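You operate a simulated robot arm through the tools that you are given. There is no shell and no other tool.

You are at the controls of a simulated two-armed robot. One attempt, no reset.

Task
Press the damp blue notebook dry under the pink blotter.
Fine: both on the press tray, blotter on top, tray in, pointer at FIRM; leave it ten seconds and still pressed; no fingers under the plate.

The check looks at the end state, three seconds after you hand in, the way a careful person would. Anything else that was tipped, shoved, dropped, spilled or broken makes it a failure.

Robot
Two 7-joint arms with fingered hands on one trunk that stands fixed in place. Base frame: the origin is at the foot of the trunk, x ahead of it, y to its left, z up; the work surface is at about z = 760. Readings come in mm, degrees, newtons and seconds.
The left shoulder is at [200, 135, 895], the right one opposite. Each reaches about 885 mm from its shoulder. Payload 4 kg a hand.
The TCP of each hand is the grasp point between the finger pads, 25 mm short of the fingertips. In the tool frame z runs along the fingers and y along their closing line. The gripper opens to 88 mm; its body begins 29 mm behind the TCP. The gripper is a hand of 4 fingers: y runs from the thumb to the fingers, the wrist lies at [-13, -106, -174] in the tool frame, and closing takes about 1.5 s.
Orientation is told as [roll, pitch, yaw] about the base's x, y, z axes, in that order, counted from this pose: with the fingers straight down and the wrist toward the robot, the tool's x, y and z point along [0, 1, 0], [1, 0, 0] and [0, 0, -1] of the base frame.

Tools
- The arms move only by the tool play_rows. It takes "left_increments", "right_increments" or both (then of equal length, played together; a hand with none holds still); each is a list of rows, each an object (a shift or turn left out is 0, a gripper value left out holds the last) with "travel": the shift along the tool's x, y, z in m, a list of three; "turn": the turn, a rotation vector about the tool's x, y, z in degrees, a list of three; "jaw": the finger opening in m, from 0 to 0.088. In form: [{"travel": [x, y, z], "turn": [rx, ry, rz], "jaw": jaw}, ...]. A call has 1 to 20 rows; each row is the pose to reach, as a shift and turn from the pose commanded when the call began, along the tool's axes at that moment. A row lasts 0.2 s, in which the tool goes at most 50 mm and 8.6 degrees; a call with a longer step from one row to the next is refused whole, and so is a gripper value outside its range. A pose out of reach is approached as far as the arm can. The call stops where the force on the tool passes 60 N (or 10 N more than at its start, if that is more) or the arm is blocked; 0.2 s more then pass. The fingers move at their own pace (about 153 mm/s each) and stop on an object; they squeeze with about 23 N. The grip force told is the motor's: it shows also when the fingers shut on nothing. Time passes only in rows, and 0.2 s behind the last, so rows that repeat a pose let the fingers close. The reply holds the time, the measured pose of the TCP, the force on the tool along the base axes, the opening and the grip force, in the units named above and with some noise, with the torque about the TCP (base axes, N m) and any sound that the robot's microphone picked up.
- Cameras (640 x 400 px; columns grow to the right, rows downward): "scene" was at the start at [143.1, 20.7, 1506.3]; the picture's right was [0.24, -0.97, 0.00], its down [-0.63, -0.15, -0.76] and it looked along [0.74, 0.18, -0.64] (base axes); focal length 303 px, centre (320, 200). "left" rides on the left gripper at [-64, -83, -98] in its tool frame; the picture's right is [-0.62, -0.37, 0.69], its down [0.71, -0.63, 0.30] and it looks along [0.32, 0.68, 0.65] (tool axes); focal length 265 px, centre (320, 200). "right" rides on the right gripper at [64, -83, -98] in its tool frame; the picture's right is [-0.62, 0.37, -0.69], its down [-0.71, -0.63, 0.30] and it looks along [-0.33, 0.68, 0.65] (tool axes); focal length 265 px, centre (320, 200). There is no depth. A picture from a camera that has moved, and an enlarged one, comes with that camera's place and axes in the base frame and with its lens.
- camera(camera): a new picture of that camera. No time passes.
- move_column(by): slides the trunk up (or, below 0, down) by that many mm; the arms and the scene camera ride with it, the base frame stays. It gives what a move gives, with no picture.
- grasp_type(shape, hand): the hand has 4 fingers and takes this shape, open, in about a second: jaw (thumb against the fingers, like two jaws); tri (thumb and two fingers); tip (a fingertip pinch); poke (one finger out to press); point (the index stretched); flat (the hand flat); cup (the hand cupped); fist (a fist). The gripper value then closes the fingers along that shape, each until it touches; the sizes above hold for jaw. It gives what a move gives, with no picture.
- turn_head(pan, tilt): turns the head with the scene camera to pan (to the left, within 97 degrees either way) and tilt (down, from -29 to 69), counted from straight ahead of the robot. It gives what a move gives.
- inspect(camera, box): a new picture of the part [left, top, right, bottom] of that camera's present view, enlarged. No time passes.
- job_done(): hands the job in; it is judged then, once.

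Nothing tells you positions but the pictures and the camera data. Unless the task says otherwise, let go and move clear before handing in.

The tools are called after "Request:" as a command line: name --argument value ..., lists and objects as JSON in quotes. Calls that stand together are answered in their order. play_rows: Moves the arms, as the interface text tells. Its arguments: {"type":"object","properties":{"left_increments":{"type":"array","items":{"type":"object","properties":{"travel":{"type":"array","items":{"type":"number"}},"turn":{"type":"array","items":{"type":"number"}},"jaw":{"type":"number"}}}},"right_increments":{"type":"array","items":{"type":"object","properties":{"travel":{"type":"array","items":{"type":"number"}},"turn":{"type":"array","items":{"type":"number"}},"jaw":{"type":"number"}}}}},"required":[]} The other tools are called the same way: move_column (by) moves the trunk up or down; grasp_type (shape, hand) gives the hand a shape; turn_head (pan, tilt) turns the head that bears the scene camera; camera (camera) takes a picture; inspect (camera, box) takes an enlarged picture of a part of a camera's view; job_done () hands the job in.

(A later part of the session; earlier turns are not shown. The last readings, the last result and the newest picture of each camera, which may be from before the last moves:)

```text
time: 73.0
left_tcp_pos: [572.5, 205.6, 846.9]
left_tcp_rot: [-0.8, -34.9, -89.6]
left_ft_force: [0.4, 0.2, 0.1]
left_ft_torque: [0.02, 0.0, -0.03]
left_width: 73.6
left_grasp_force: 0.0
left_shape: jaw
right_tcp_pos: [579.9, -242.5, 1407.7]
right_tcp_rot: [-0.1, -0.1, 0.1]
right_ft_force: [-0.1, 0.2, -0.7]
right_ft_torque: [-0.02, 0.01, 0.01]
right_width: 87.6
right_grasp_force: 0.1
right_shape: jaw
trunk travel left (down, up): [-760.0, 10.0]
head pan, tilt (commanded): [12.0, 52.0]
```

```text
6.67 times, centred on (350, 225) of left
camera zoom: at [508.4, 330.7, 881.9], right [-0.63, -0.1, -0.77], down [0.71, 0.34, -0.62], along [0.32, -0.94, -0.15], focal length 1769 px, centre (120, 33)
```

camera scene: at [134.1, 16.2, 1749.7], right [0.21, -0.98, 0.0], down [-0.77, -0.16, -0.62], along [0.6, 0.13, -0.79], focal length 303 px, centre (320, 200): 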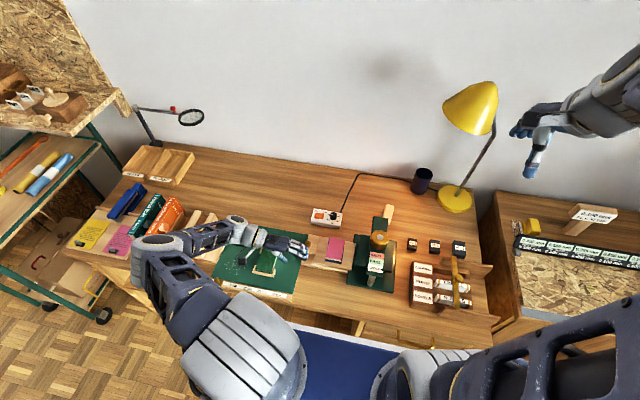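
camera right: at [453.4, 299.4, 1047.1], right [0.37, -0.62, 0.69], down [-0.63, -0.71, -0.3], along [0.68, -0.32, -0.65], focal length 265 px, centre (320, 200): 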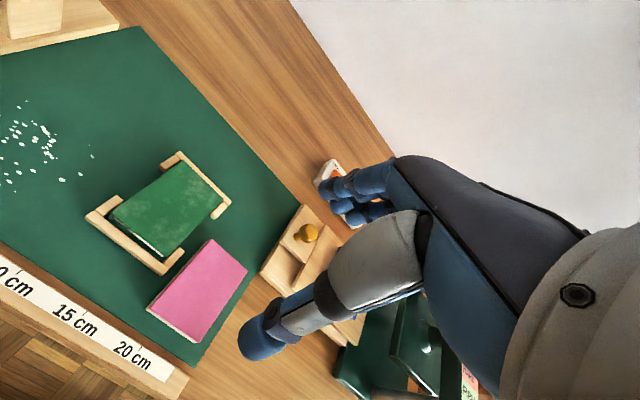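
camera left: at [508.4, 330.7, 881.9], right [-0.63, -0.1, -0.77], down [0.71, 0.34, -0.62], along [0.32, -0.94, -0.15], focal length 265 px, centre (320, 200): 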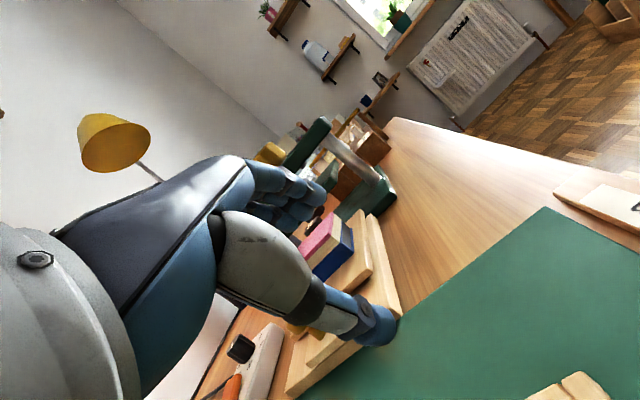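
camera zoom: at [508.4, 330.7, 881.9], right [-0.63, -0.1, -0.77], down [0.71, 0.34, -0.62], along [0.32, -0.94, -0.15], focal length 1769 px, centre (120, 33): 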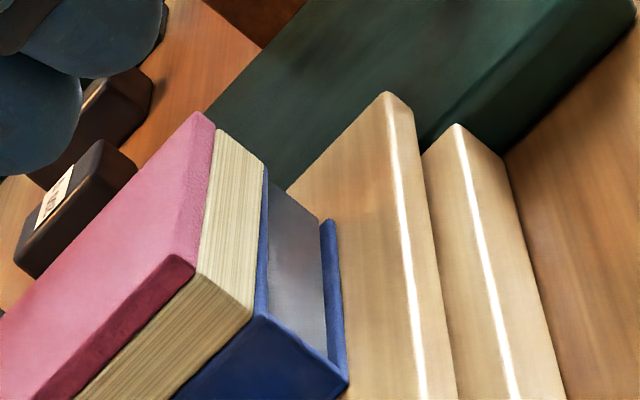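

The level view settles it: plate underside z≈827, pile top z≈813.5, tray top ≈783, so the pile will pass under with about 13 mm to spare. I'll withdraw the left hand backwards and up, then bring the right hand over the tray knob (now at about y 171).

Request:
play_rows --left_increments '[{"travel": [0, -0.002, -0.045]}, {"travel": [0, -0.004, -0.09], "turn": [5, 0, 0]}, {"travel": [0, -0.006, -0.135], "turn": [12, 0, 0]}, {"travel": [0, -0.008, -0.18], "turn": [19, 0, 0]}, {"travel": [0, -0.008, -0.225], "turn": [26, 0, 0]}, {"travel": [0, -0.008, -0.26], "turn": [33, 0, 0]}, {"travel": [0, -0.01, -0.29], "turn": [35, 0, 0]}, {"travel": [0, -0.01, -0.29], "turn": [35, 0, 0]}]'

Request:
play_rows --right_increments '[{"travel": [0.03, 0.005, 0.03]}, {"travel": [0.06, 0.01, 0.06]}, {"travel": [0.093, 0.015, 0.09]}, {"travel": [0.126, 0.02, 0.12]}, {"travel": [0.16, 0.025, 0.15]}, {"travel": [0.194, 0.03, 0.18]}, {"travel": [0.228, 0.035, 0.21]}, {"travel": [0.262, 0.04, 0.24]}, {"travel": [0.296, 0.046, 0.27]}, {"travel": [0.33, 0.052, 0.3]}, {"travel": [0.364, 0.058, 0.33]}, {"travel": [0.394, 0.064, 0.365]}, {"travel": [0.42, 0.069, 0.4]}, {"travel": [0.42, 0.069, 0.445]}, {"travel": [0.42, 0.069, 0.485], "jaw": 0.07}, {"travel": [0.42, 0.069, 0.505], "jaw": 0.07}, {"travel": [0.42, 0.069, 0.505], "jaw": 0.07}]'

Request:
camera --camera "scene"

Request:
inspect --camera "right" --box '[160, 160, 420, 400]'

Request:
camera --camera "left"

```text
time: 74.8
left_tcp_pos: [575.7, 381.8, 1079.0]
left_tcp_rot: [-0.8, 0.0, -90.2]
left_ft_force: [0.8, 0.3, -0.6]
left_ft_torque: [-0.01, -0.01, -0.01]
left_width: 74.0
left_grasp_force: 0.0
left_shape: jaw
right_tcp_pos: [580.4, -242.8, 1407.4]
right_tcp_rot: [-0.1, 0.0, 0.0]
right_ft_force: [0.3, -0.3, -1.1]
right_ft_torque: [0.03, 0.0, 0.03]
right_width: 87.8
right_grasp_force: 0.0
right_shape: jaw
trunk travel left (down, up): [-760.0, 10.0]
head pan, tilt (commanded): [12.0, 52.0]
```

```text
time: 78.4
left_tcp_pos: [575.5, 380.7, 1078.9]
left_tcp_rot: [-0.7, 0.1, -90.2]
left_ft_force: [0.4, 0.5, -0.3]
left_ft_torque: [0.01, 0.0, 0.0]
left_width: 73.9
left_grasp_force: 0.1
left_shape: jaw
right_tcp_pos: [646.4, 174.9, 903.6]
right_tcp_rot: [0.0, 0.0, 0.0]
right_ft_force: [0.6, 0.6, -1.0]
right_ft_torque: [0.01, -0.02, 0.02]
right_width: 70.2
right_grasp_force: 0.2
right_shape: jaw
trunk travel left (down, up): [-760.0, 10.0]
head pan, tilt (commanded): [12.0, 52.0]
```

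```text
taken
camera scene: at [134.1, 16.2, 1749.7], right [0.21, -0.98, 0.0], down [-0.77, -0.16, -0.62], along [0.6, 0.13, -0.79], focal length 303 px, centre (320, 200)
```

scene: 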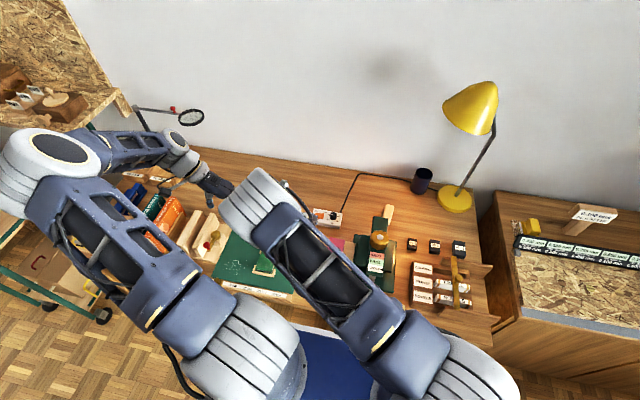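

```text
1.67 times, centred on (290, 280) of right
camera zoom: at [563.0, 237.6, 1002.1], right [0.37, -0.62, 0.69], down [-0.63, -0.71, -0.3], along [0.68, -0.32, -0.65], focal length 442 px, centre (370, 67)
```

zoom: 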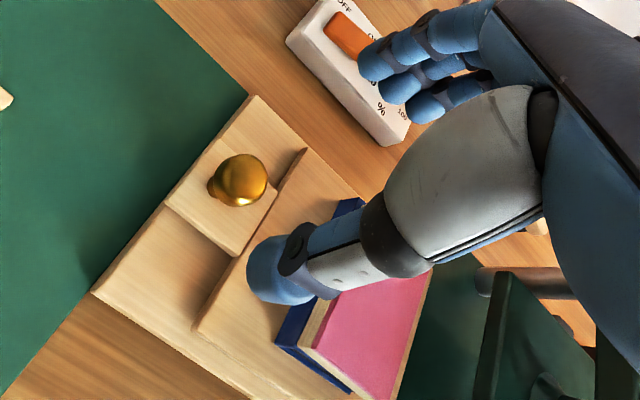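

```text
taken
camera left: at [511.7, 465.4, 1177.7], right [-0.63, 0.37, -0.68], down [0.71, 0.63, -0.31], along [0.31, -0.68, -0.66], focal length 265 px, centre (320, 200)
```

left: 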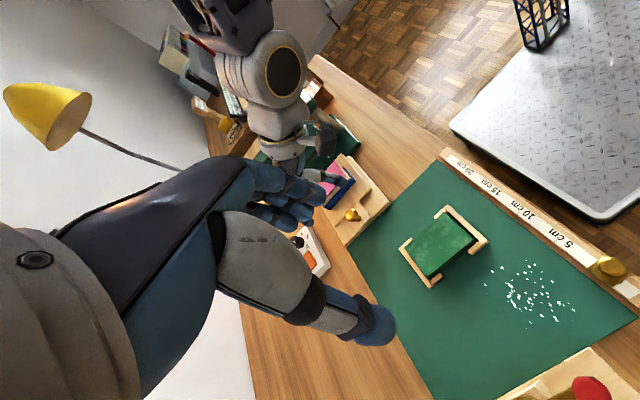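

Request:
play_rows --right_increments '[{"travel": [0.002, 0.0035, 0.025]}, {"travel": [0.002, 0.0035, 0.05]}, {"travel": [0.002, 0.0035, 0.07]}, {"travel": [0.002, 0.0035, 0.083]}, {"travel": [0.002, 0.0035, 0.083]}]'

Request:
inspect --camera "right" --box '[160, 160, 420, 400]'

Request:
inspect --camera "left" --box '[240, 120, 420, 280]'

```text
time: 79.6
left_tcp_pos: [574.6, 380.3, 1077.1]
left_tcp_rot: [-0.8, 0.1, -90.1]
left_ft_force: [-0.1, 0.0, -0.6]
left_ft_torque: [0.01, -0.03, 0.02]
left_width: 73.8
left_grasp_force: 0.0
left_shape: jaw
right_tcp_pos: [651.7, 177.8, 821.8]
right_tcp_rot: [-0.1, 0.0, 0.1]
right_ft_force: [1.1, 0.0, 0.6]
right_ft_torque: [-0.01, 0.02, 0.01]
right_width: 70.2
right_grasp_force: 0.0
right_shape: jaw
trunk travel left (down, up): [-760.0, 10.0]
head pan, tilt (commanded): [12.0, 52.0]
```

```text
1.67 times, centred on (290, 280) of right
camera zoom: at [567.9, 240.1, 918.8], right [0.37, -0.62, 0.69], down [-0.63, -0.71, -0.3], along [0.68, -0.33, -0.65], focal length 442 px, centre (370, 67)
```

zoom: 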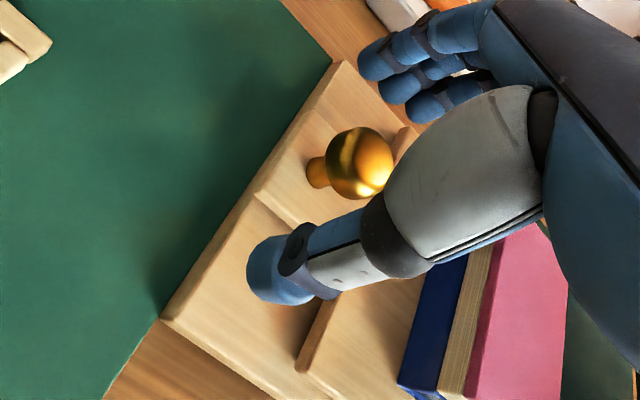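

```text
2.50 times, centred on (330, 200) of left
camera zoom: at [511.7, 465.3, 1177.7], right [-0.63, 0.37, -0.68], down [0.71, 0.63, -0.31], along [0.31, -0.68, -0.66], focal length 664 px, centre (295, 200)
```

zoom: 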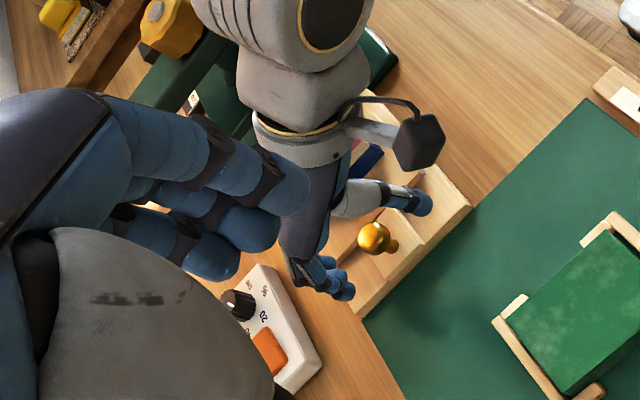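

Ball between thumb and fingers again. Closing on the knob.

Request:
play_rows --right_increments '[{"travel": [0, 0, 0], "jaw": 0.05}, {"travel": [0, 0, 0], "jaw": 0.03}, {"travel": [0, 0, 0], "jaw": 0.014}, {"travel": [0, 0, 0], "jaw": 0.012}, {"travel": [0, 0, 0], "jaw": 0.012}, {"travel": [0, 0, 0], "jaw": 0.012}, {"travel": [0, 0, 0], "jaw": 0.012}]'

Request:
inspect --camera "right" --box '[160, 160, 420, 400]'

```text
time: 81.2
left_tcp_pos: [574.6, 381.3, 1077.0]
left_tcp_rot: [-0.7, 0.1, -90.1]
left_ft_force: [-0.6, 0.7, 0.1]
left_ft_torque: [-0.01, -0.01, -0.02]
left_width: 74.0
left_grasp_force: 0.0
left_shape: jaw
right_tcp_pos: [651.3, 176.0, 820.8]
right_tcp_rot: [-0.1, -0.1, 0.1]
right_ft_force: [-1.1, 1.1, 0.6]
right_ft_torque: [-0.01, 0.04, -0.01]
right_width: 13.0
right_grasp_force: 0.0
right_shape: jaw
trunk travel left (down, up): [-760.0, 10.0]
head pan, tilt (commanded): [12.0, 52.0]
```

```text
1.67 times, centred on (290, 280) of right
camera zoom: at [567.9, 240.1, 919.1], right [0.37, -0.62, 0.69], down [-0.63, -0.71, -0.3], along [0.68, -0.33, -0.65], focal length 442 px, centre (370, 67)
```

zoom: 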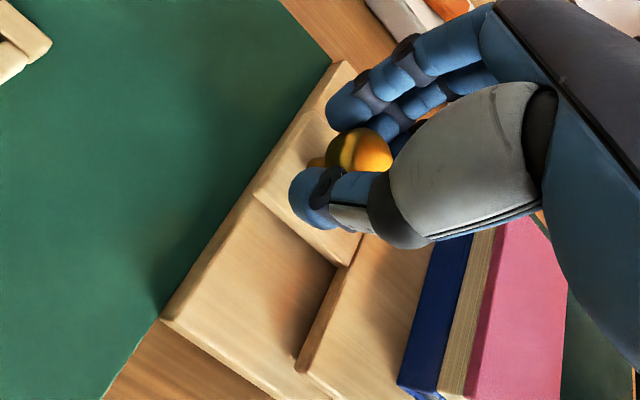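

Request:
play_rows --right_increments '[{"travel": [0, 0, 0], "jaw": 0.006}, {"travel": [0, 0, 0], "jaw": 0.003}, {"travel": [0, 0, 0], "jaw": 0.003}, {"travel": [0, 0, 0], "jaw": 0.003}]'

Request:
inspect --camera "right" --box '[220, 200, 360, 320]'

Request:
inspect --camera "left" --box '[310, 170, 400, 250]'

```text
time: 82.2
left_tcp_pos: [576.3, 380.7, 1076.4]
left_tcp_rot: [-0.8, 0.0, -90.1]
left_ft_force: [0.1, 0.3, 0.3]
left_ft_torque: [0.05, -0.01, -0.03]
left_width: 73.9
left_grasp_force: 0.0
left_shape: jaw
right_tcp_pos: [651.0, 176.7, 820.2]
right_tcp_rot: [0.0, 0.1, 0.0]
right_ft_force: [-3.1, 1.5, -10.9]
right_ft_torque: [0.0, 0.03, 0.04]
right_width: 9.9
right_grasp_force: 23.2
right_shape: jaw
trunk travel left (down, up): [-760.0, 10.0]
head pan, tilt (commanded): [12.0, 52.0]
```

```text
3.33 times, centred on (290, 260) of right
camera zoom: at [567.6, 239.9, 918.2], right [0.37, -0.62, 0.69], down [-0.63, -0.71, -0.3], along [0.68, -0.33, -0.65], focal length 885 px, centre (420, 0)
```

zoom: 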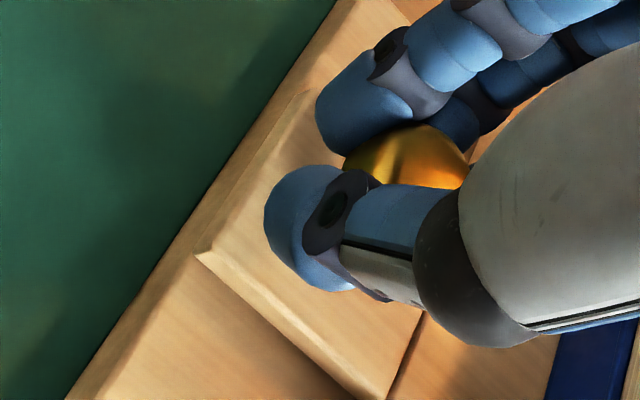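

```text
5.00 times, centred on (355, 210) of left
camera zoom: at [511.9, 465.4, 1177.5], right [-0.63, 0.37, -0.68], down [0.71, 0.63, -0.31], along [0.31, -0.68, -0.66], focal length 1327 px, centre (145, 150)
```

zoom: 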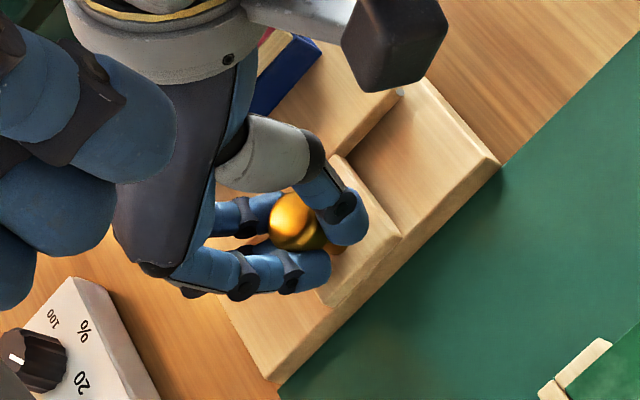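

Grip secured (23 N). Pushing the tray in slowly, first 60 mm, then checking that the pile stays put.

Request:
play_rows --right_increments '[{"travel": [-0.005, 0, 0], "jaw": 0.003}, {"travel": [-0.013, 0, 0]}, {"travel": [-0.021, 0, 0]}, {"travel": [-0.029, 0, 0]}, {"travel": [-0.037, 0, 0]}, {"travel": [-0.045, 0, 0]}, {"travel": [-0.053, 0, 0]}, {"travel": [-0.06, 0, 0]}, {"travel": [-0.06, 0, 0]}]'

Request:
inspect --camera "right" --box '[160, 160, 420, 400]'

Request:
inspect --camera "left" --box '[240, 90, 420, 250]'

Request:
inspect --camera "scene" --box '[290, 200, 410, 290]'

```text
time: 84.2
left_tcp_pos: [575.2, 382.5, 1077.4]
left_tcp_rot: [-0.8, 0.0, -90.1]
left_ft_force: [0.2, -0.7, 0.4]
left_ft_torque: [-0.02, -0.02, 0.0]
left_width: 73.9
left_grasp_force: 0.0
left_shape: jaw
right_tcp_pos: [651.2, 116.2, 820.8]
right_tcp_rot: [-0.1, 0.1, 0.0]
right_ft_force: [-7.9, -0.2, -19.6]
right_ft_torque: [0.02, 0.08, 0.0]
right_width: 9.6
right_grasp_force: 22.9
right_shape: jaw
trunk travel left (down, up): [-760.0, 10.0]
head pan, tilt (commanded): [12.0, 52.0]
```

```text
1.67 times, centred on (290, 280) of right
camera zoom: at [568.5, 180.0, 919.0], right [0.37, -0.62, 0.69], down [-0.63, -0.71, -0.3], along [0.68, -0.33, -0.65], focal length 442 px, centre (370, 67)
```

zoom: 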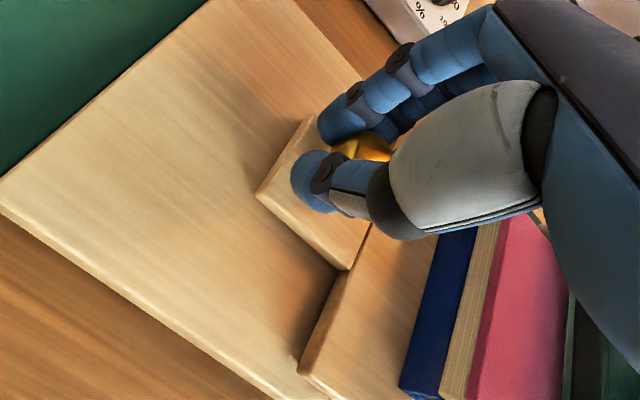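

```text
2.50 times, centred on (330, 170) of left
camera zoom: at [511.9, 465.4, 1177.5], right [-0.63, 0.37, -0.68], down [0.71, 0.63, -0.31], along [0.31, -0.68, -0.66], focal length 664 px, centre (295, 275)
```

zoom: 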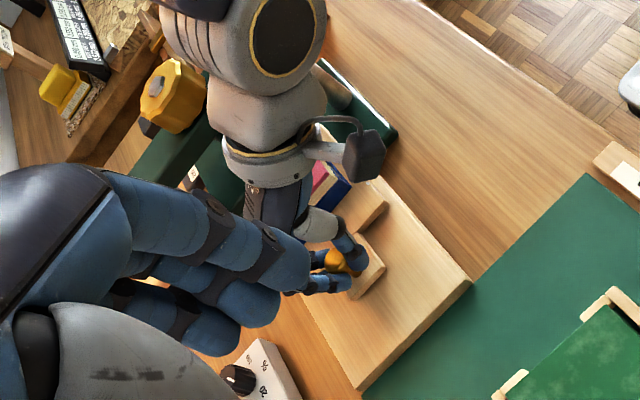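

```text
4.44 times, centred on (350, 245) of scene
camera zoom: at [134.4, 16.3, 1749.6], right [0.21, -0.98, 0.0], down [-0.77, -0.16, -0.62], along [0.6, 0.13, -0.79], focal length 1347 px, centre (187, 0)
```

zoom: 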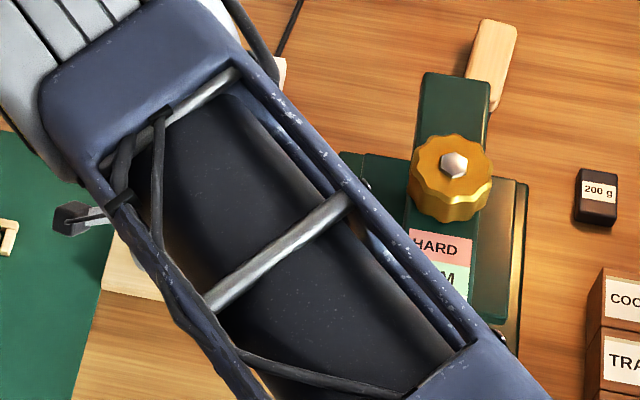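

The pile rides along undisturbed. Continuing to push toward the original "in" position.

Request:
play_rows --right_increments '[{"travel": [-0.006, 0, 0.0005]}, {"travel": [-0.014, 0, 0.001]}, {"travel": [-0.022, 0, 0.001]}, {"travel": [-0.03, 0, 0.001]}, {"travel": [-0.038, 0, 0.001]}, {"travel": [-0.046, 0, 0.001]}, {"travel": [-0.054, 0, 0.001]}, {"travel": [-0.062, 0, 0.001]}, {"travel": [-0.069, 0, 0.001]}, {"travel": [-0.074, 0, 0.001]}, {"travel": [-0.074, 0, 0.001]}]'

Request:
inspect --camera "right" --box '[160, 160, 420, 400]'

Request:
inspect --camera "left" --box '[240, 70, 420, 230]'

```text
time: 86.6
left_tcp_pos: [575.4, 381.5, 1077.4]
left_tcp_rot: [-0.8, -0.2, -90.1]
left_ft_force: [0.6, 0.1, -1.0]
left_ft_torque: [-0.01, -0.02, 0.02]
left_width: 74.0
left_grasp_force: 0.1
left_shape: jaw
right_tcp_pos: [651.7, 42.4, 820.8]
right_tcp_rot: [-0.1, 0.1, 0.0]
right_ft_force: [-5.2, -0.4, -17.9]
right_ft_torque: [0.03, 0.08, 0.03]
right_width: 8.9
right_grasp_force: 22.8
right_shape: jaw
trunk travel left (down, up): [-760.0, 10.0]
head pan, tilt (commanded): [12.0, 52.0]
```

```text
1.67 times, centred on (290, 280) of right
camera zoom: at [568.8, 106.2, 918.6], right [0.37, -0.62, 0.69], down [-0.63, -0.71, -0.3], along [0.68, -0.33, -0.65], focal length 442 px, centre (370, 67)
```

zoom: 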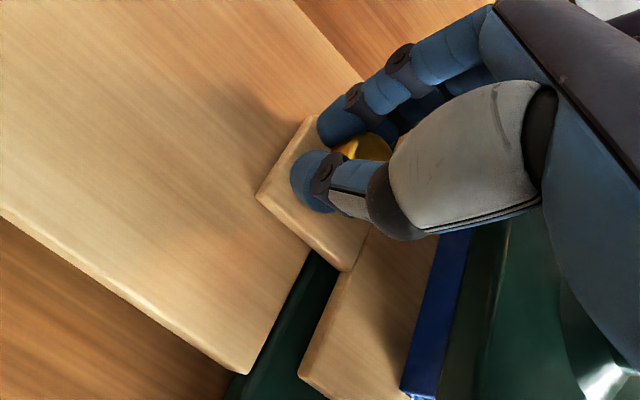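

```text
2.50 times, centred on (330, 150) of left
camera zoom: at [512.0, 465.3, 1177.5], right [-0.63, 0.37, -0.68], down [0.71, 0.63, -0.31], along [0.31, -0.68, -0.66], focal length 664 px, centre (295, 325)
```

zoom: 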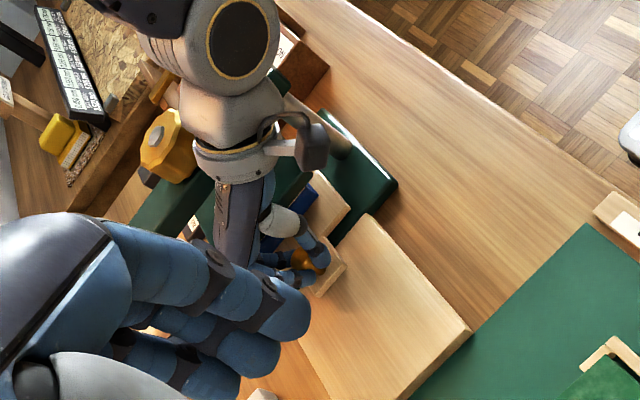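

About 4 mm remain to the original position. Pushing the last bit carefully and watching the force.

Request:
play_rows --right_increments '[{"travel": [-0.0015, 0, 0]}, {"travel": [-0.003, 0, 0]}, {"travel": [-0.003, 0, 0]}]'

Request:
play_rows --right_increments '[{"travel": [-0.001, 0, 0]}, {"travel": [-0.002, 0, 0]}, {"travel": [-0.002, 0, 0]}]'

Request:
inspect --camera "right" --box '[160, 160, 420, 400]'

```text
time: 87.4
left_tcp_pos: [576.3, 381.0, 1078.4]
left_tcp_rot: [-0.8, 0.1, -90.1]
left_ft_force: [0.3, -0.1, 0.6]
left_ft_torque: [0.04, -0.01, 0.04]
left_width: 73.8
left_grasp_force: 0.1
left_shape: jaw
right_tcp_pos: [652.1, 40.0, 820.5]
right_tcp_rot: [0.0, 0.0, 0.1]
right_ft_force: [-4.7, 3.1, -14.5]
right_ft_torque: [0.08, 0.08, 0.02]
right_width: 9.1
right_grasp_force: 22.4
right_shape: jaw
trunk travel left (down, up): [-760.0, 10.0]
head pan, tilt (commanded): [12.0, 52.0]
```

```text
time: 88.2
left_tcp_pos: [575.7, 382.0, 1078.3]
left_tcp_rot: [-0.9, 0.0, -90.1]
left_ft_force: [-0.3, -0.4, -0.8]
left_ft_torque: [-0.04, 0.03, 0.02]
left_width: 73.6
left_grasp_force: 0.0
left_shape: jaw
right_tcp_pos: [652.5, 38.5, 820.0]
right_tcp_rot: [0.1, 0.0, 0.2]
right_ft_force: [-4.7, 12.3, -11.3]
right_ft_torque: [0.18, 0.09, 0.04]
right_width: 9.5
right_grasp_force: 23.2
right_shape: jaw
trunk travel left (down, up): [-760.0, 10.0]
head pan, tilt (commanded): [12.0, 52.0]
```

```text
1.67 times, centred on (290, 280) of right
camera zoom: at [568.6, 101.9, 918.0], right [0.37, -0.62, 0.69], down [-0.63, -0.71, -0.3], along [0.68, -0.32, -0.65], focal length 442 px, centre (370, 67)
```

zoom: 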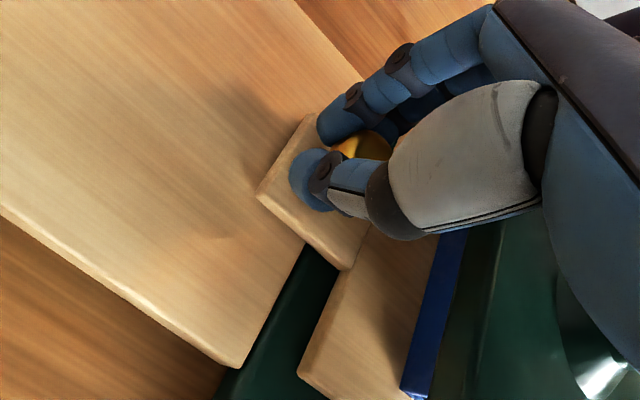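

The tray has met its stop (y-force 12 N) at its original position. I'll open the right hand, lift straight up clear of the knob, and look at the press.

Request:
play_rows --right_increments '[{"travel": [0.001, 0, 0], "jaw": 0.02}, {"travel": [0.001, 0, 0], "jaw": 0.04}, {"travel": [0.001, 0, 0], "jaw": 0.055}, {"travel": [0.001, 0, 0], "jaw": 0.06}, {"travel": [0.001, 0, 0], "jaw": 0.06}, {"travel": [0.003, 0, -0.01], "jaw": 0.06}, {"travel": [0.006, 0, -0.04]}, {"travel": [0.01, 0, -0.08]}, {"travel": [0.012, 0, -0.12]}, {"travel": [0.012, 0, -0.165]}, {"travel": [0.012, 0, -0.21]}, {"travel": [0.012, 0, -0.255]}, {"travel": [0.012, 0, -0.3]}, {"travel": [0.012, 0, -0.3]}]'

Request:
play_rows --right_increments '[{"travel": [-0.04, 0, -0.01]}, {"travel": [-0.08, 0, -0.02]}, {"travel": [-0.12, 0, -0.03]}, {"travel": [-0.16, 0, -0.04]}, {"travel": [-0.2, -0.01, -0.05]}, {"travel": [-0.24, -0.02, -0.06]}, {"travel": [-0.28, -0.03, -0.07]}, {"travel": [-0.28, -0.03, -0.07]}]'

Request:
camera --camera "scene"

Request:
inspect --camera "scene" --box '[320, 200, 420, 290]'

Request:
inspect --camera "left" --box '[220, 80, 400, 230]'

```text
time: 91.2
left_tcp_pos: [575.7, 382.2, 1079.0]
left_tcp_rot: [-0.6, 0.0, -90.1]
left_ft_force: [0.0, -0.9, 0.2]
left_ft_torque: [-0.01, 0.01, 0.01]
left_width: 73.8
left_grasp_force: 0.0
left_shape: jaw
right_tcp_pos: [651.3, 49.8, 1118.1]
right_tcp_rot: [-0.1, 0.0, 0.0]
right_ft_force: [0.3, -0.6, -0.6]
right_ft_torque: [-0.01, 0.01, -0.03]
right_width: 59.7
right_grasp_force: 0.0
right_shape: jaw
trunk travel left (down, up): [-760.0, 10.0]
head pan, tilt (commanded): [12.0, 52.0]
```

```text
time: 93.0
left_tcp_pos: [574.5, 381.0, 1078.1]
left_tcp_rot: [-0.7, 0.0, -90.1]
left_ft_force: [0.1, 0.1, 0.2]
left_ft_torque: [-0.01, 0.01, 0.01]
left_width: 73.8
left_grasp_force: 0.1
left_shape: jaw
right_tcp_pos: [621.5, -228.6, 1193.7]
right_tcp_rot: [0.0, 0.0, 0.1]
right_ft_force: [0.0, 0.3, 0.5]
right_ft_torque: [0.0, 0.01, 0.01]
right_width: 59.7
right_grasp_force: 0.2
right_shape: jaw
trunk travel left (down, up): [-760.0, 10.0]
head pan, tilt (commanded): [12.0, 52.0]
```

```text
taken
camera scene: at [134.1, 16.1, 1749.7], right [0.21, -0.98, 0.0], down [-0.77, -0.16, -0.62], along [0.6, 0.13, -0.79], focal length 303 px, centre (320, 200)
```

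scene: 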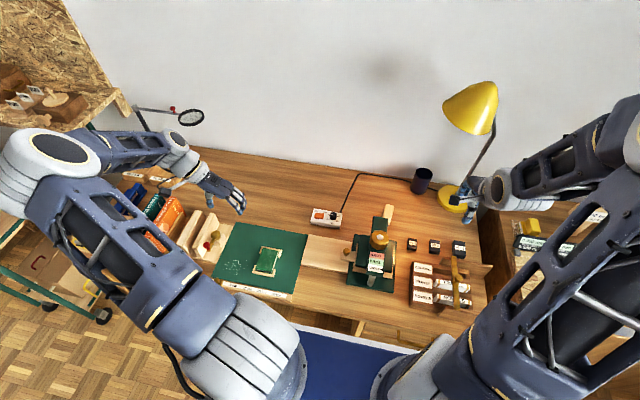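

```text
4.44 times, centred on (370, 245) of scene
camera zoom: at [134.1, 16.1, 1749.7], right [0.21, -0.98, 0.0], down [-0.77, -0.16, -0.62], along [0.6, 0.13, -0.79], focal length 1347 px, centre (98, 0)
```

zoom: 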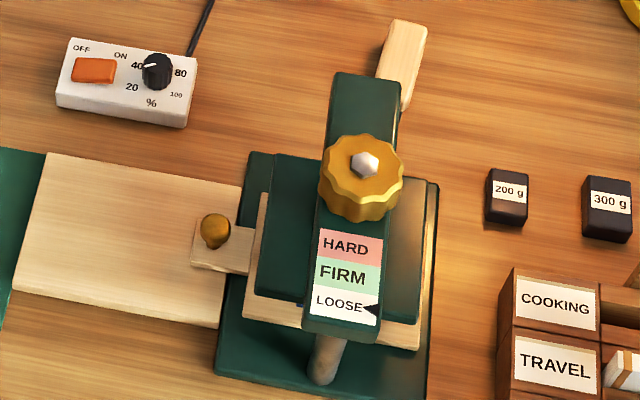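

```text
2.67 times, centred on (310, 155) of left
camera zoom: at [511.7, 465.2, 1177.8], right [-0.63, 0.37, -0.68], down [0.71, 0.63, -0.31], along [0.31, -0.68, -0.66], focal length 708 px, centre (347, 320)
```

zoom: 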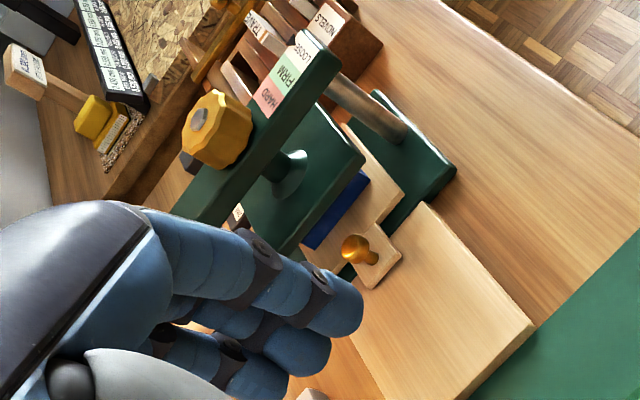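

The tray is in, with the pile under the plate, gauge still at LOOSE. Now the screw knob at about (651, -65, top ~930). I'll lower the trunk for better wrist range near the knob, lifting both hands first so they keep their height.

Request:
play_rows --left_increments '[{"travel": [0, 0, -0.04]}, {"travel": [0, 0, -0.08]}, {"travel": [0, 0, -0.12]}, {"travel": [0, 0, -0.16]}, {"travel": [0, 0, -0.2]}, {"travel": [0, 0, -0.2]}]' --right_increments '[{"travel": [0, 0, -0.04]}, {"travel": [0, 0, -0.08]}, {"travel": [0, 0, -0.12]}, {"travel": [0, 0, -0.16]}, {"travel": [0, 0, -0.2]}, {"travel": [0, 0, -0.2]}]'

Request:
move_column --by -230

Request:
camera --camera "scene"

Request:
camera --camera "left"

Request:
camera --camera "right"

```text
time: 94.4
left_tcp_pos: [580.4, 383.1, 1278.0]
left_tcp_rot: [-0.8, 0.0, -90.1]
left_ft_force: [0.3, 0.1, 0.5]
left_ft_torque: [-0.01, -0.01, -0.02]
left_width: 73.7
left_grasp_force: 0.0
left_shape: jaw
right_tcp_pos: [621.6, -226.1, 1393.3]
right_tcp_rot: [0.1, 0.0, -0.1]
right_ft_force: [-0.2, 0.5, -0.7]
right_ft_torque: [-0.01, 0.0, 0.0]
right_width: 59.6
right_grasp_force: 0.0
right_shape: jaw
trunk travel left (down, up): [-760.0, 10.0]
head pan, tilt (commanded): [12.0, 52.0]
```

```text
time: 96.8
left_tcp_pos: [581.2, 384.0, 1048.3]
left_tcp_rot: [-0.7, 0.1, -90.1]
left_ft_force: [1.2, 0.2, -0.5]
left_ft_torque: [-0.02, 0.03, -0.01]
left_width: 73.8
left_grasp_force: 0.1
left_shape: jaw
right_tcp_pos: [623.0, -226.8, 1163.4]
right_tcp_rot: [0.0, 0.0, 0.0]
right_ft_force: [-0.1, -0.9, 0.1]
right_ft_torque: [0.03, 0.0, -0.02]
right_width: 59.5
right_grasp_force: 0.0
right_shape: jaw
trunk travel left (down, up): [-530.0, 240.0]
head pan, tilt (commanded): [12.0, 52.0]
```

```text
taken
camera scene: at [134.1, 16.1, 1519.7], right [0.21, -0.98, 0.0], down [-0.77, -0.16, -0.62], along [0.6, 0.13, -0.79], focal length 303 px, centre (320, 200)
```

scene: 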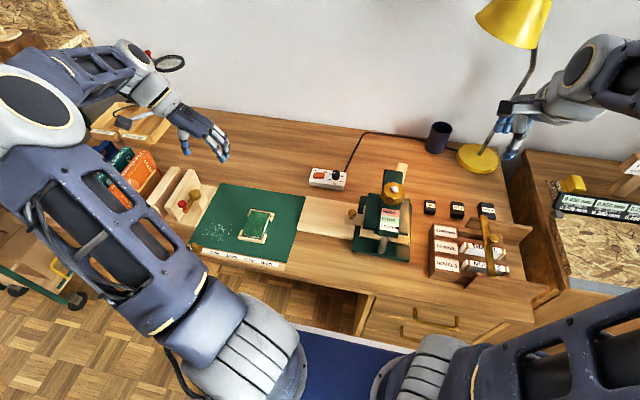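

```text
taken
camera left: at [518.2, 467.1, 1146.9], right [-0.63, 0.37, -0.68], down [0.71, 0.63, -0.31], along [0.31, -0.68, -0.66], focal length 265 px, centre (320, 200)
```

left: 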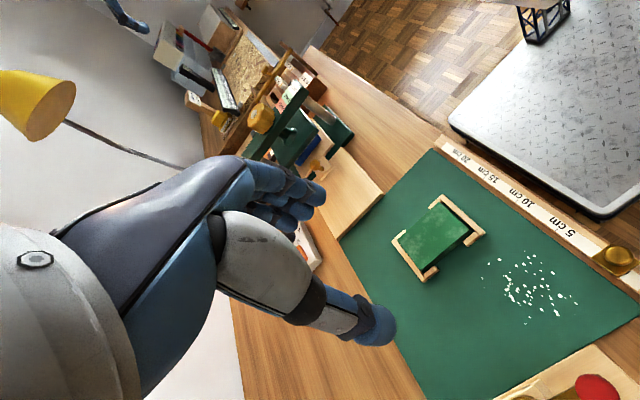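

```text
taken
camera right: at [539.7, -163.4, 1260.6], right [0.37, -0.62, 0.69], down [-0.63, -0.71, -0.3], along [0.68, -0.33, -0.65], focal length 265 px, centre (320, 200)
```

right: 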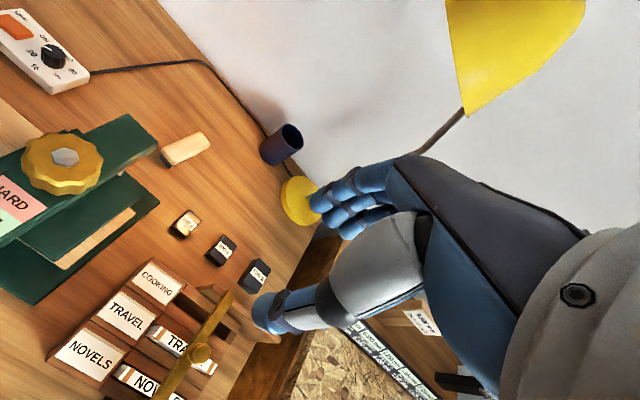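

Request:
inspect --camera "scene" --box '[345, 165, 425, 225]'

Request:
inspect --camera "right" --box '[0, 100, 180, 240]'

Request:
inspect --camera "left" --box '[230, 70, 370, 190]'

```text
6.67 times, centred on (385, 195) of scene
camera zoom: at [134.1, 16.1, 1519.7], right [0.21, -0.98, 0.0], down [-0.77, -0.16, -0.62], along [0.6, 0.13, -0.79], focal length 2021 px, centre (-113, 233)
```

zoom: 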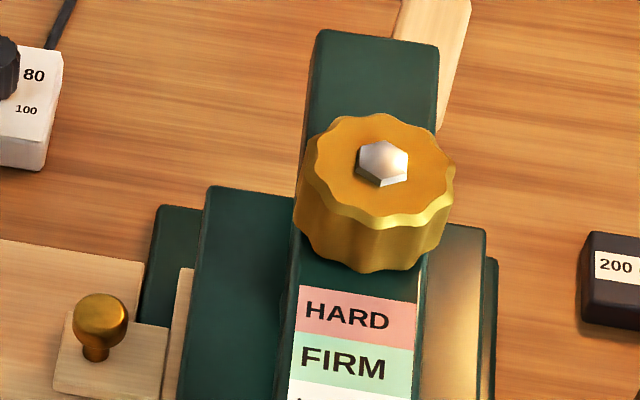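

```text
2.86 times, centred on (90, 170) of right
camera zoom: at [539.7, -163.4, 1260.6], right [0.37, -0.62, 0.69], down [-0.63, -0.71, -0.3], along [0.68, -0.33, -0.65], focal length 758 px, centre (977, 286)
```

zoom: 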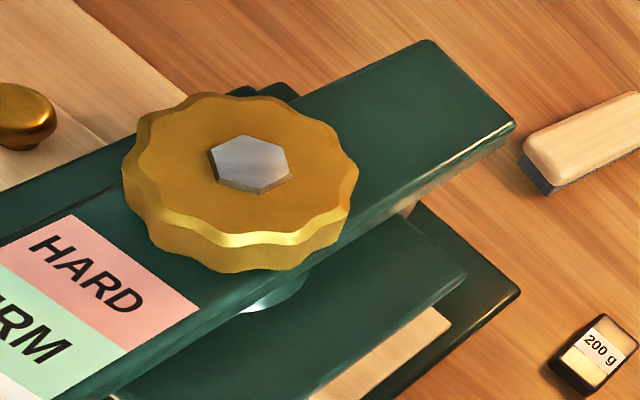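

```text
3.33 times, centred on (300, 130) of left
camera zoom: at [518.2, 467.1, 1146.9], right [-0.63, 0.37, -0.68], down [0.71, 0.63, -0.31], along [0.31, -0.68, -0.66], focal length 885 px, centre (387, 433)
```

zoom: 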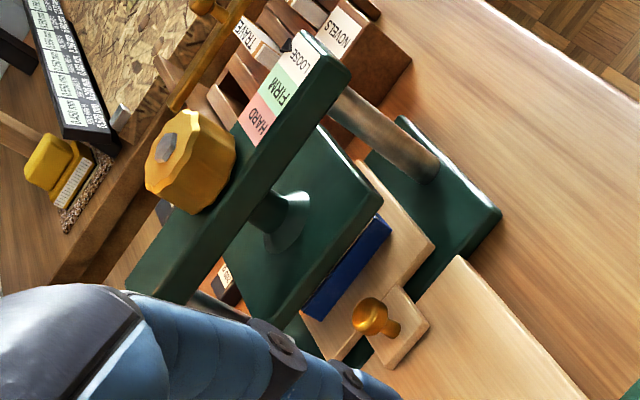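

Knob: axis ≈ (648.5, -65.5), radius ≈ 30, from z≈911 to 938 with a hex tip to ~944. I'll bring the right hand above it with yaw +60, fully open, leaving the clockwise stroke ahead of me.

Request:
play_rows --right_increments '[{"travel": [0.02, 0.002, 0.01], "turn": [0, 0, -7.5], "jaw": 0.088}, {"travel": [0.04, 0.005, 0.02], "turn": [0, 0, -15]}, {"travel": [0.062, 0.007, 0.035], "turn": [0, 0, -22.5]}, {"travel": [0.083, 0.01, 0.05], "turn": [0, 0, -30]}, {"travel": [0.104, 0.012, 0.065], "turn": [0, 0, -37.5]}, {"travel": [0.125, 0.015, 0.085], "turn": [0, 0, -45]}, {"travel": [0.145, 0.017, 0.105], "turn": [0, 0, -52.5]}, {"travel": [0.1654, 0.0197, 0.125], "turn": [0, 0, -60]}, {"travel": [0.1654, 0.0197, 0.1426], "turn": [0, 0, -60]}, {"travel": [0.1654, 0.0197, 0.1426], "turn": [0, 0, -60]}]'

Request:
camera --camera "right"

Request:
inspect --camera "left" --box '[230, 50, 390, 190]'

Request:
camera --camera "scene"

```text
time: 99.0
left_tcp_pos: [581.6, 382.6, 1047.4]
left_tcp_rot: [-0.7, 0.0, -90.2]
left_ft_force: [-0.2, 0.3, 0.9]
left_ft_torque: [-0.03, 0.02, -0.02]
left_width: 73.6
left_grasp_force: 0.2
left_shape: jaw
right_tcp_pos: [643.4, -63.1, 1022.1]
right_tcp_rot: [0.0, 0.0, 60.1]
right_ft_force: [0.4, 1.4, 0.2]
right_ft_torque: [0.02, 0.0, 0.0]
right_width: 87.9
right_grasp_force: 0.0
right_shape: jaw
trunk travel left (down, up): [-530.0, 240.0]
head pan, tilt (commanded): [12.0, 52.0]
```

```text
taken
camera right: at [545.7, -103.2, 1119.1], right [0.72, 0.01, 0.69], down [0.3, -0.9, -0.3], along [0.62, 0.43, -0.65], focal length 265 px, centre (320, 200)
```

right: 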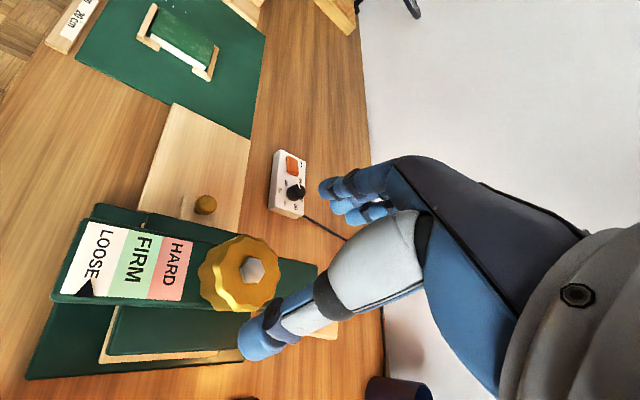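

```text
2.86 times, centred on (310, 120) of left
camera zoom: at [518.2, 467.2, 1146.9], right [-0.63, 0.37, -0.68], down [0.71, 0.63, -0.31], along [0.31, -0.68, -0.66], focal length 758 px, centre (349, 429)
```

zoom: 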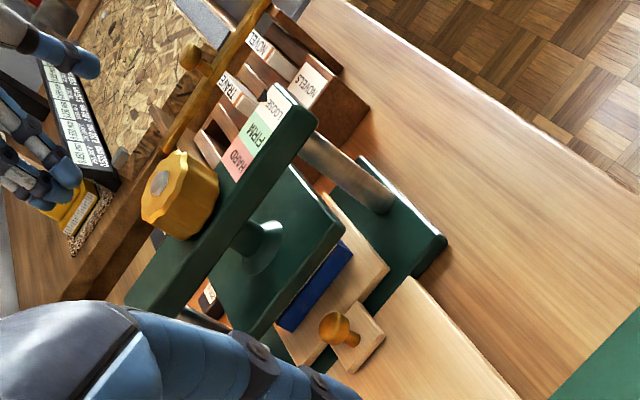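

```text
taken
camera scene: at [134.1, 16.1, 1519.7], right [0.21, -0.98, 0.0], down [-0.77, -0.16, -0.62], along [0.6, 0.13, -0.79], focal length 303 px, centre (320, 200)
```

scene: 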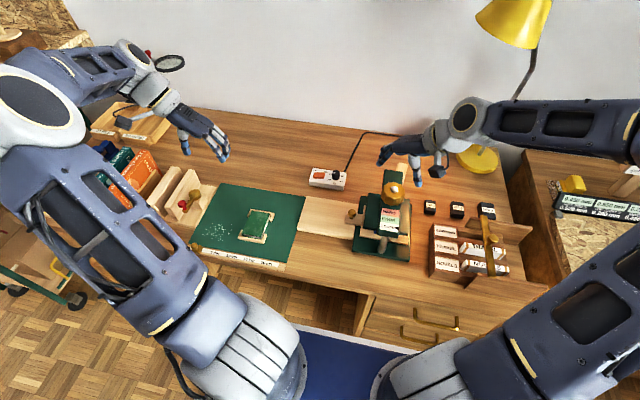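

The knob is centred between thumb and fingers, and both the scene and right cameras see the gauge. Descending so the fingertips reach around the knob.

Request:
play_rows --right_increments '[{"travel": [0, -0.001, 0.025]}, {"travel": [0, -0.001, 0.045]}, {"travel": [0, -0.001, 0.06]}, {"travel": [0, -0.001, 0.07]}, {"travel": [0, -0.001, 0.078]}, {"travel": [0, -0.001, 0.078]}]'

Request:
inspect --camera "right" --box '[160, 160, 400, 400]'

Request:
inspect --camera "scene" --box '[345, 150, 445, 250]'

Request:
inspect --camera "left" --box '[230, 50, 390, 190]'

```text
time: 100.5
left_tcp_pos: [581.8, 383.4, 1047.9]
left_tcp_rot: [-0.7, 0.0, -90.1]
left_ft_force: [0.1, 0.8, -0.4]
left_ft_torque: [-0.01, 0.03, 0.0]
left_width: 73.7
left_grasp_force: 0.1
left_shape: jaw
right_tcp_pos: [642.8, -62.5, 942.9]
right_tcp_rot: [0.0, 0.1, 60.0]
right_ft_force: [-0.3, -0.1, 0.3]
right_ft_torque: [0.0, 0.01, -0.02]
right_width: 87.9
right_grasp_force: 0.0
right_shape: jaw
trunk travel left (down, up): [-530.0, 240.0]
head pan, tilt (commanded): [12.0, 52.0]
```

```text
1.67 times, centred on (280, 280) of right
camera zoom: at [544.9, -104.4, 1040.9], right [0.72, 0.01, 0.69], down [0.3, -0.9, -0.3], along [0.62, 0.43, -0.65], focal length 442 px, centre (387, 67)
```

zoom: 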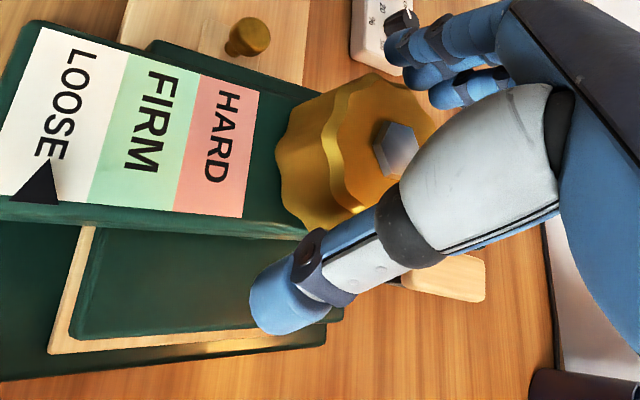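

```text
4.00 times, centred on (395, 200) of scene
camera zoom: at [134.1, 16.1, 1519.7], right [0.21, -0.98, 0.0], down [-0.77, -0.16, -0.62], along [0.6, 0.13, -0.79], focal length 1213 px, centre (20, 200)
```

zoom: 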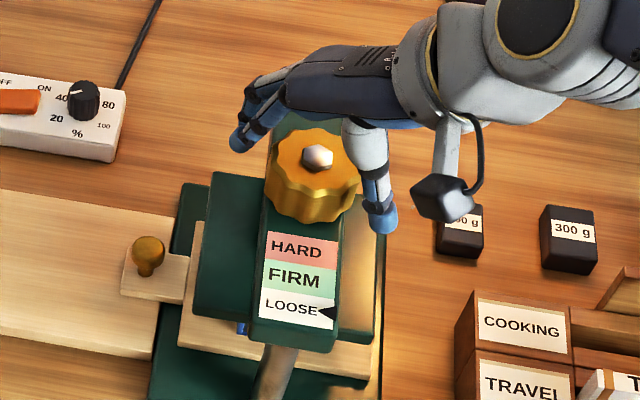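

```text
2.86 times, centred on (310, 120) of left
camera zoom: at [518.2, 467.1, 1146.8], right [-0.63, 0.37, -0.68], down [0.71, 0.63, -0.31], along [0.31, -0.68, -0.66], focal length 758 px, centre (349, 429)
```

zoom: 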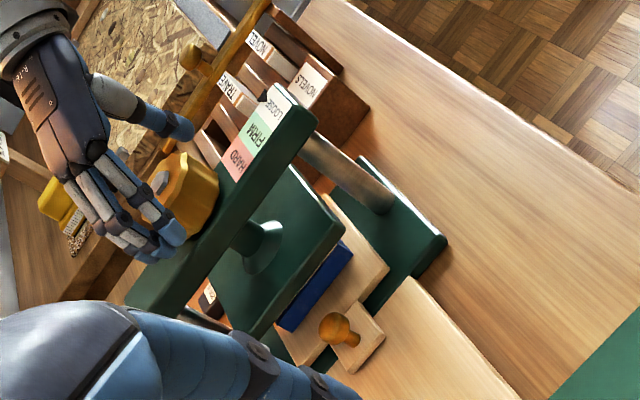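

Thumb and fingers are centred on the knob. Closing and doing a first small clockwise trial of 32°.

Request:
play_rows --right_increments '[{"travel": [0, 0, 0.002], "jaw": 0.07}, {"travel": [0, 0, 0.002], "jaw": 0.055}, {"travel": [0, 0, 0.002], "jaw": 0.045}, {"travel": [0, 0, 0.002], "jaw": 0.04}, {"travel": [0, 0, 0.002], "jaw": 0.04}, {"travel": [0, 0, 0.002], "jaw": 0.04}]'

Request:
inspect --camera "right" --box '[160, 160, 400, 400]'

Request:
inspect --camera "scene" --box '[345, 150, 445, 250]'

```text
time: 101.8
left_tcp_pos: [581.7, 384.4, 1047.1]
left_tcp_rot: [-0.8, 0.1, -90.0]
left_ft_force: [-0.2, 0.3, 0.7]
left_ft_torque: [-0.01, -0.01, -0.02]
left_width: 73.7
left_grasp_force: 0.1
left_shape: jaw
right_tcp_pos: [642.4, -63.4, 940.4]
right_tcp_rot: [0.0, 0.2, 60.0]
right_ft_force: [0.0, 2.9, 4.9]
right_ft_torque: [0.12, -0.02, 0.09]
right_width: 47.6
right_grasp_force: 22.8
right_shape: jaw
trunk travel left (down, up): [-530.0, 240.0]
head pan, tilt (commanded): [12.0, 52.0]
```

```text
1.67 times, centred on (280, 280) of right
camera zoom: at [544.7, -104.0, 1038.7], right [0.72, 0.01, 0.69], down [0.3, -0.9, -0.3], along [0.62, 0.43, -0.65], focal length 442 px, centre (387, 67)
```

zoom: 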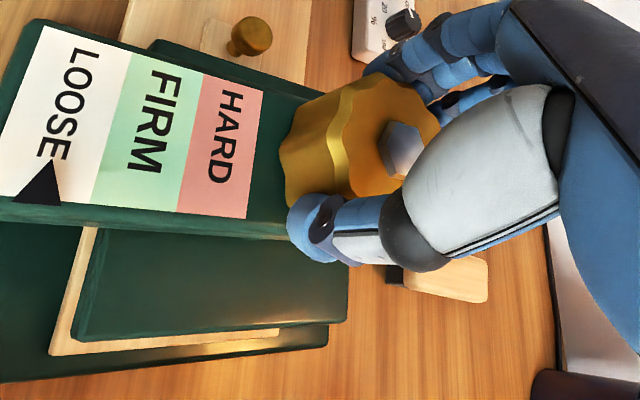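

```text
4.00 times, centred on (395, 200) of scene
camera zoom: at [134.1, 16.1, 1519.7], right [0.21, -0.98, 0.0], down [-0.77, -0.16, -0.62], along [0.6, 0.13, -0.79], focal length 1213 px, centre (20, 200)
```

zoom: 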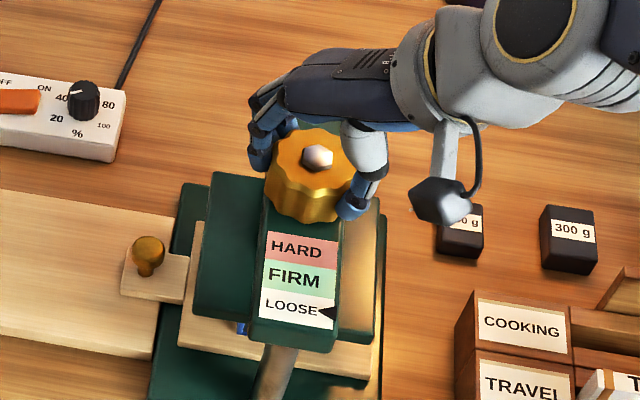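

Request:
play_rows --right_increments '[{"travel": [0, 0.0009, 0], "turn": [0, 0, 8], "jaw": 0.04}, {"travel": [-0.0001, 0.0018, 0], "turn": [0, 0, 16]}, {"travel": [-0.0003, 0.0026, 0], "turn": [0, 0, 24]}, {"travel": [-0.0007, 0.0034, 0], "turn": [0, 0, 32]}, {"travel": [-0.0007, 0.0034, 0], "turn": [0, 0, 32]}]'

Request:
inspect --camera "scene" --box '[345, 150, 445, 250]'

Request:
inspect --camera "left" --box '[230, 50, 390, 190]'

Request:
inspect --camera "right" --box '[100, 160, 400, 400]'

```text
time: 103.0
left_tcp_pos: [581.5, 383.5, 1047.1]
left_tcp_rot: [-0.7, 0.0, -90.2]
left_ft_force: [-0.3, -0.4, -0.1]
left_ft_torque: [0.0, -0.01, 0.02]
left_width: 74.0
left_grasp_force: 0.1
left_shape: jaw
right_tcp_pos: [644.5, -59.4, 940.5]
right_tcp_rot: [0.0, -0.1, 27.9]
right_ft_force: [-1.4, 4.5, 7.6]
right_ft_torque: [0.09, -0.08, 0.1]
right_width: 47.0
right_grasp_force: 23.5
right_shape: jaw
trunk travel left (down, up): [-530.0, 240.0]
head pan, tilt (commanded): [12.0, 52.0]
```

```text
4.00 times, centred on (395, 200) of scene
camera zoom: at [134.0, 16.2, 1519.7], right [0.21, -0.98, 0.0], down [-0.77, -0.16, -0.62], along [0.6, 0.13, -0.79], focal length 1213 px, centre (20, 200)
```

zoom: 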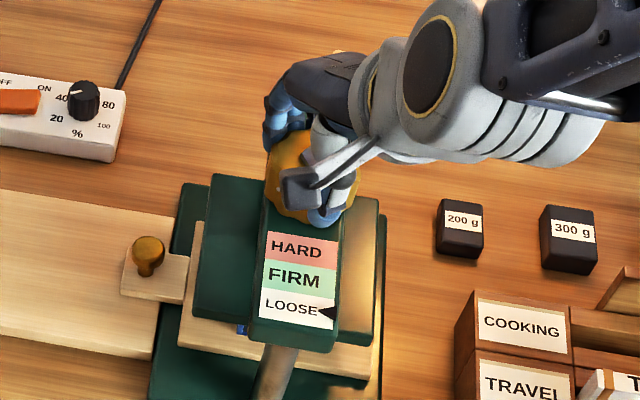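

```text
2.86 times, centred on (310, 120) of left
camera zoom: at [518.2, 467.2, 1146.9], right [-0.63, 0.37, -0.68], down [0.71, 0.63, -0.31], along [0.31, -0.68, -0.66], focal length 758 px, centre (349, 429)
```

zoom: 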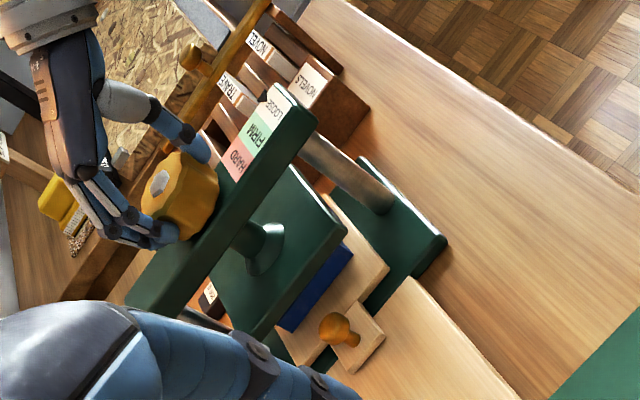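

```text
1.67 times, centred on (250, 280) of right
camera zoom: at [540.8, -42.4, 1038.2], right [0.61, -0.38, 0.69], down [-0.22, -0.93, -0.3], along [0.76, 0.03, -0.65], focal length 442 px, centre (437, 67)
```

zoom: 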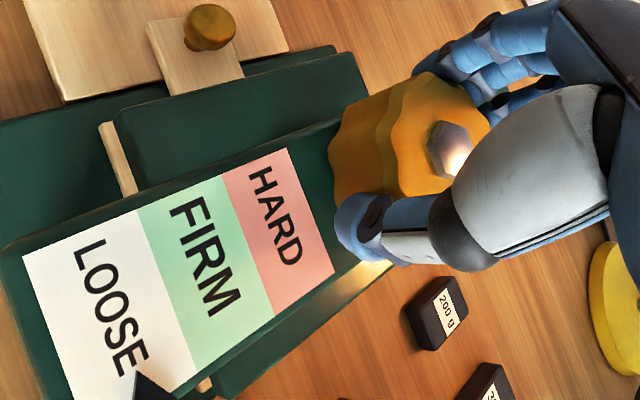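

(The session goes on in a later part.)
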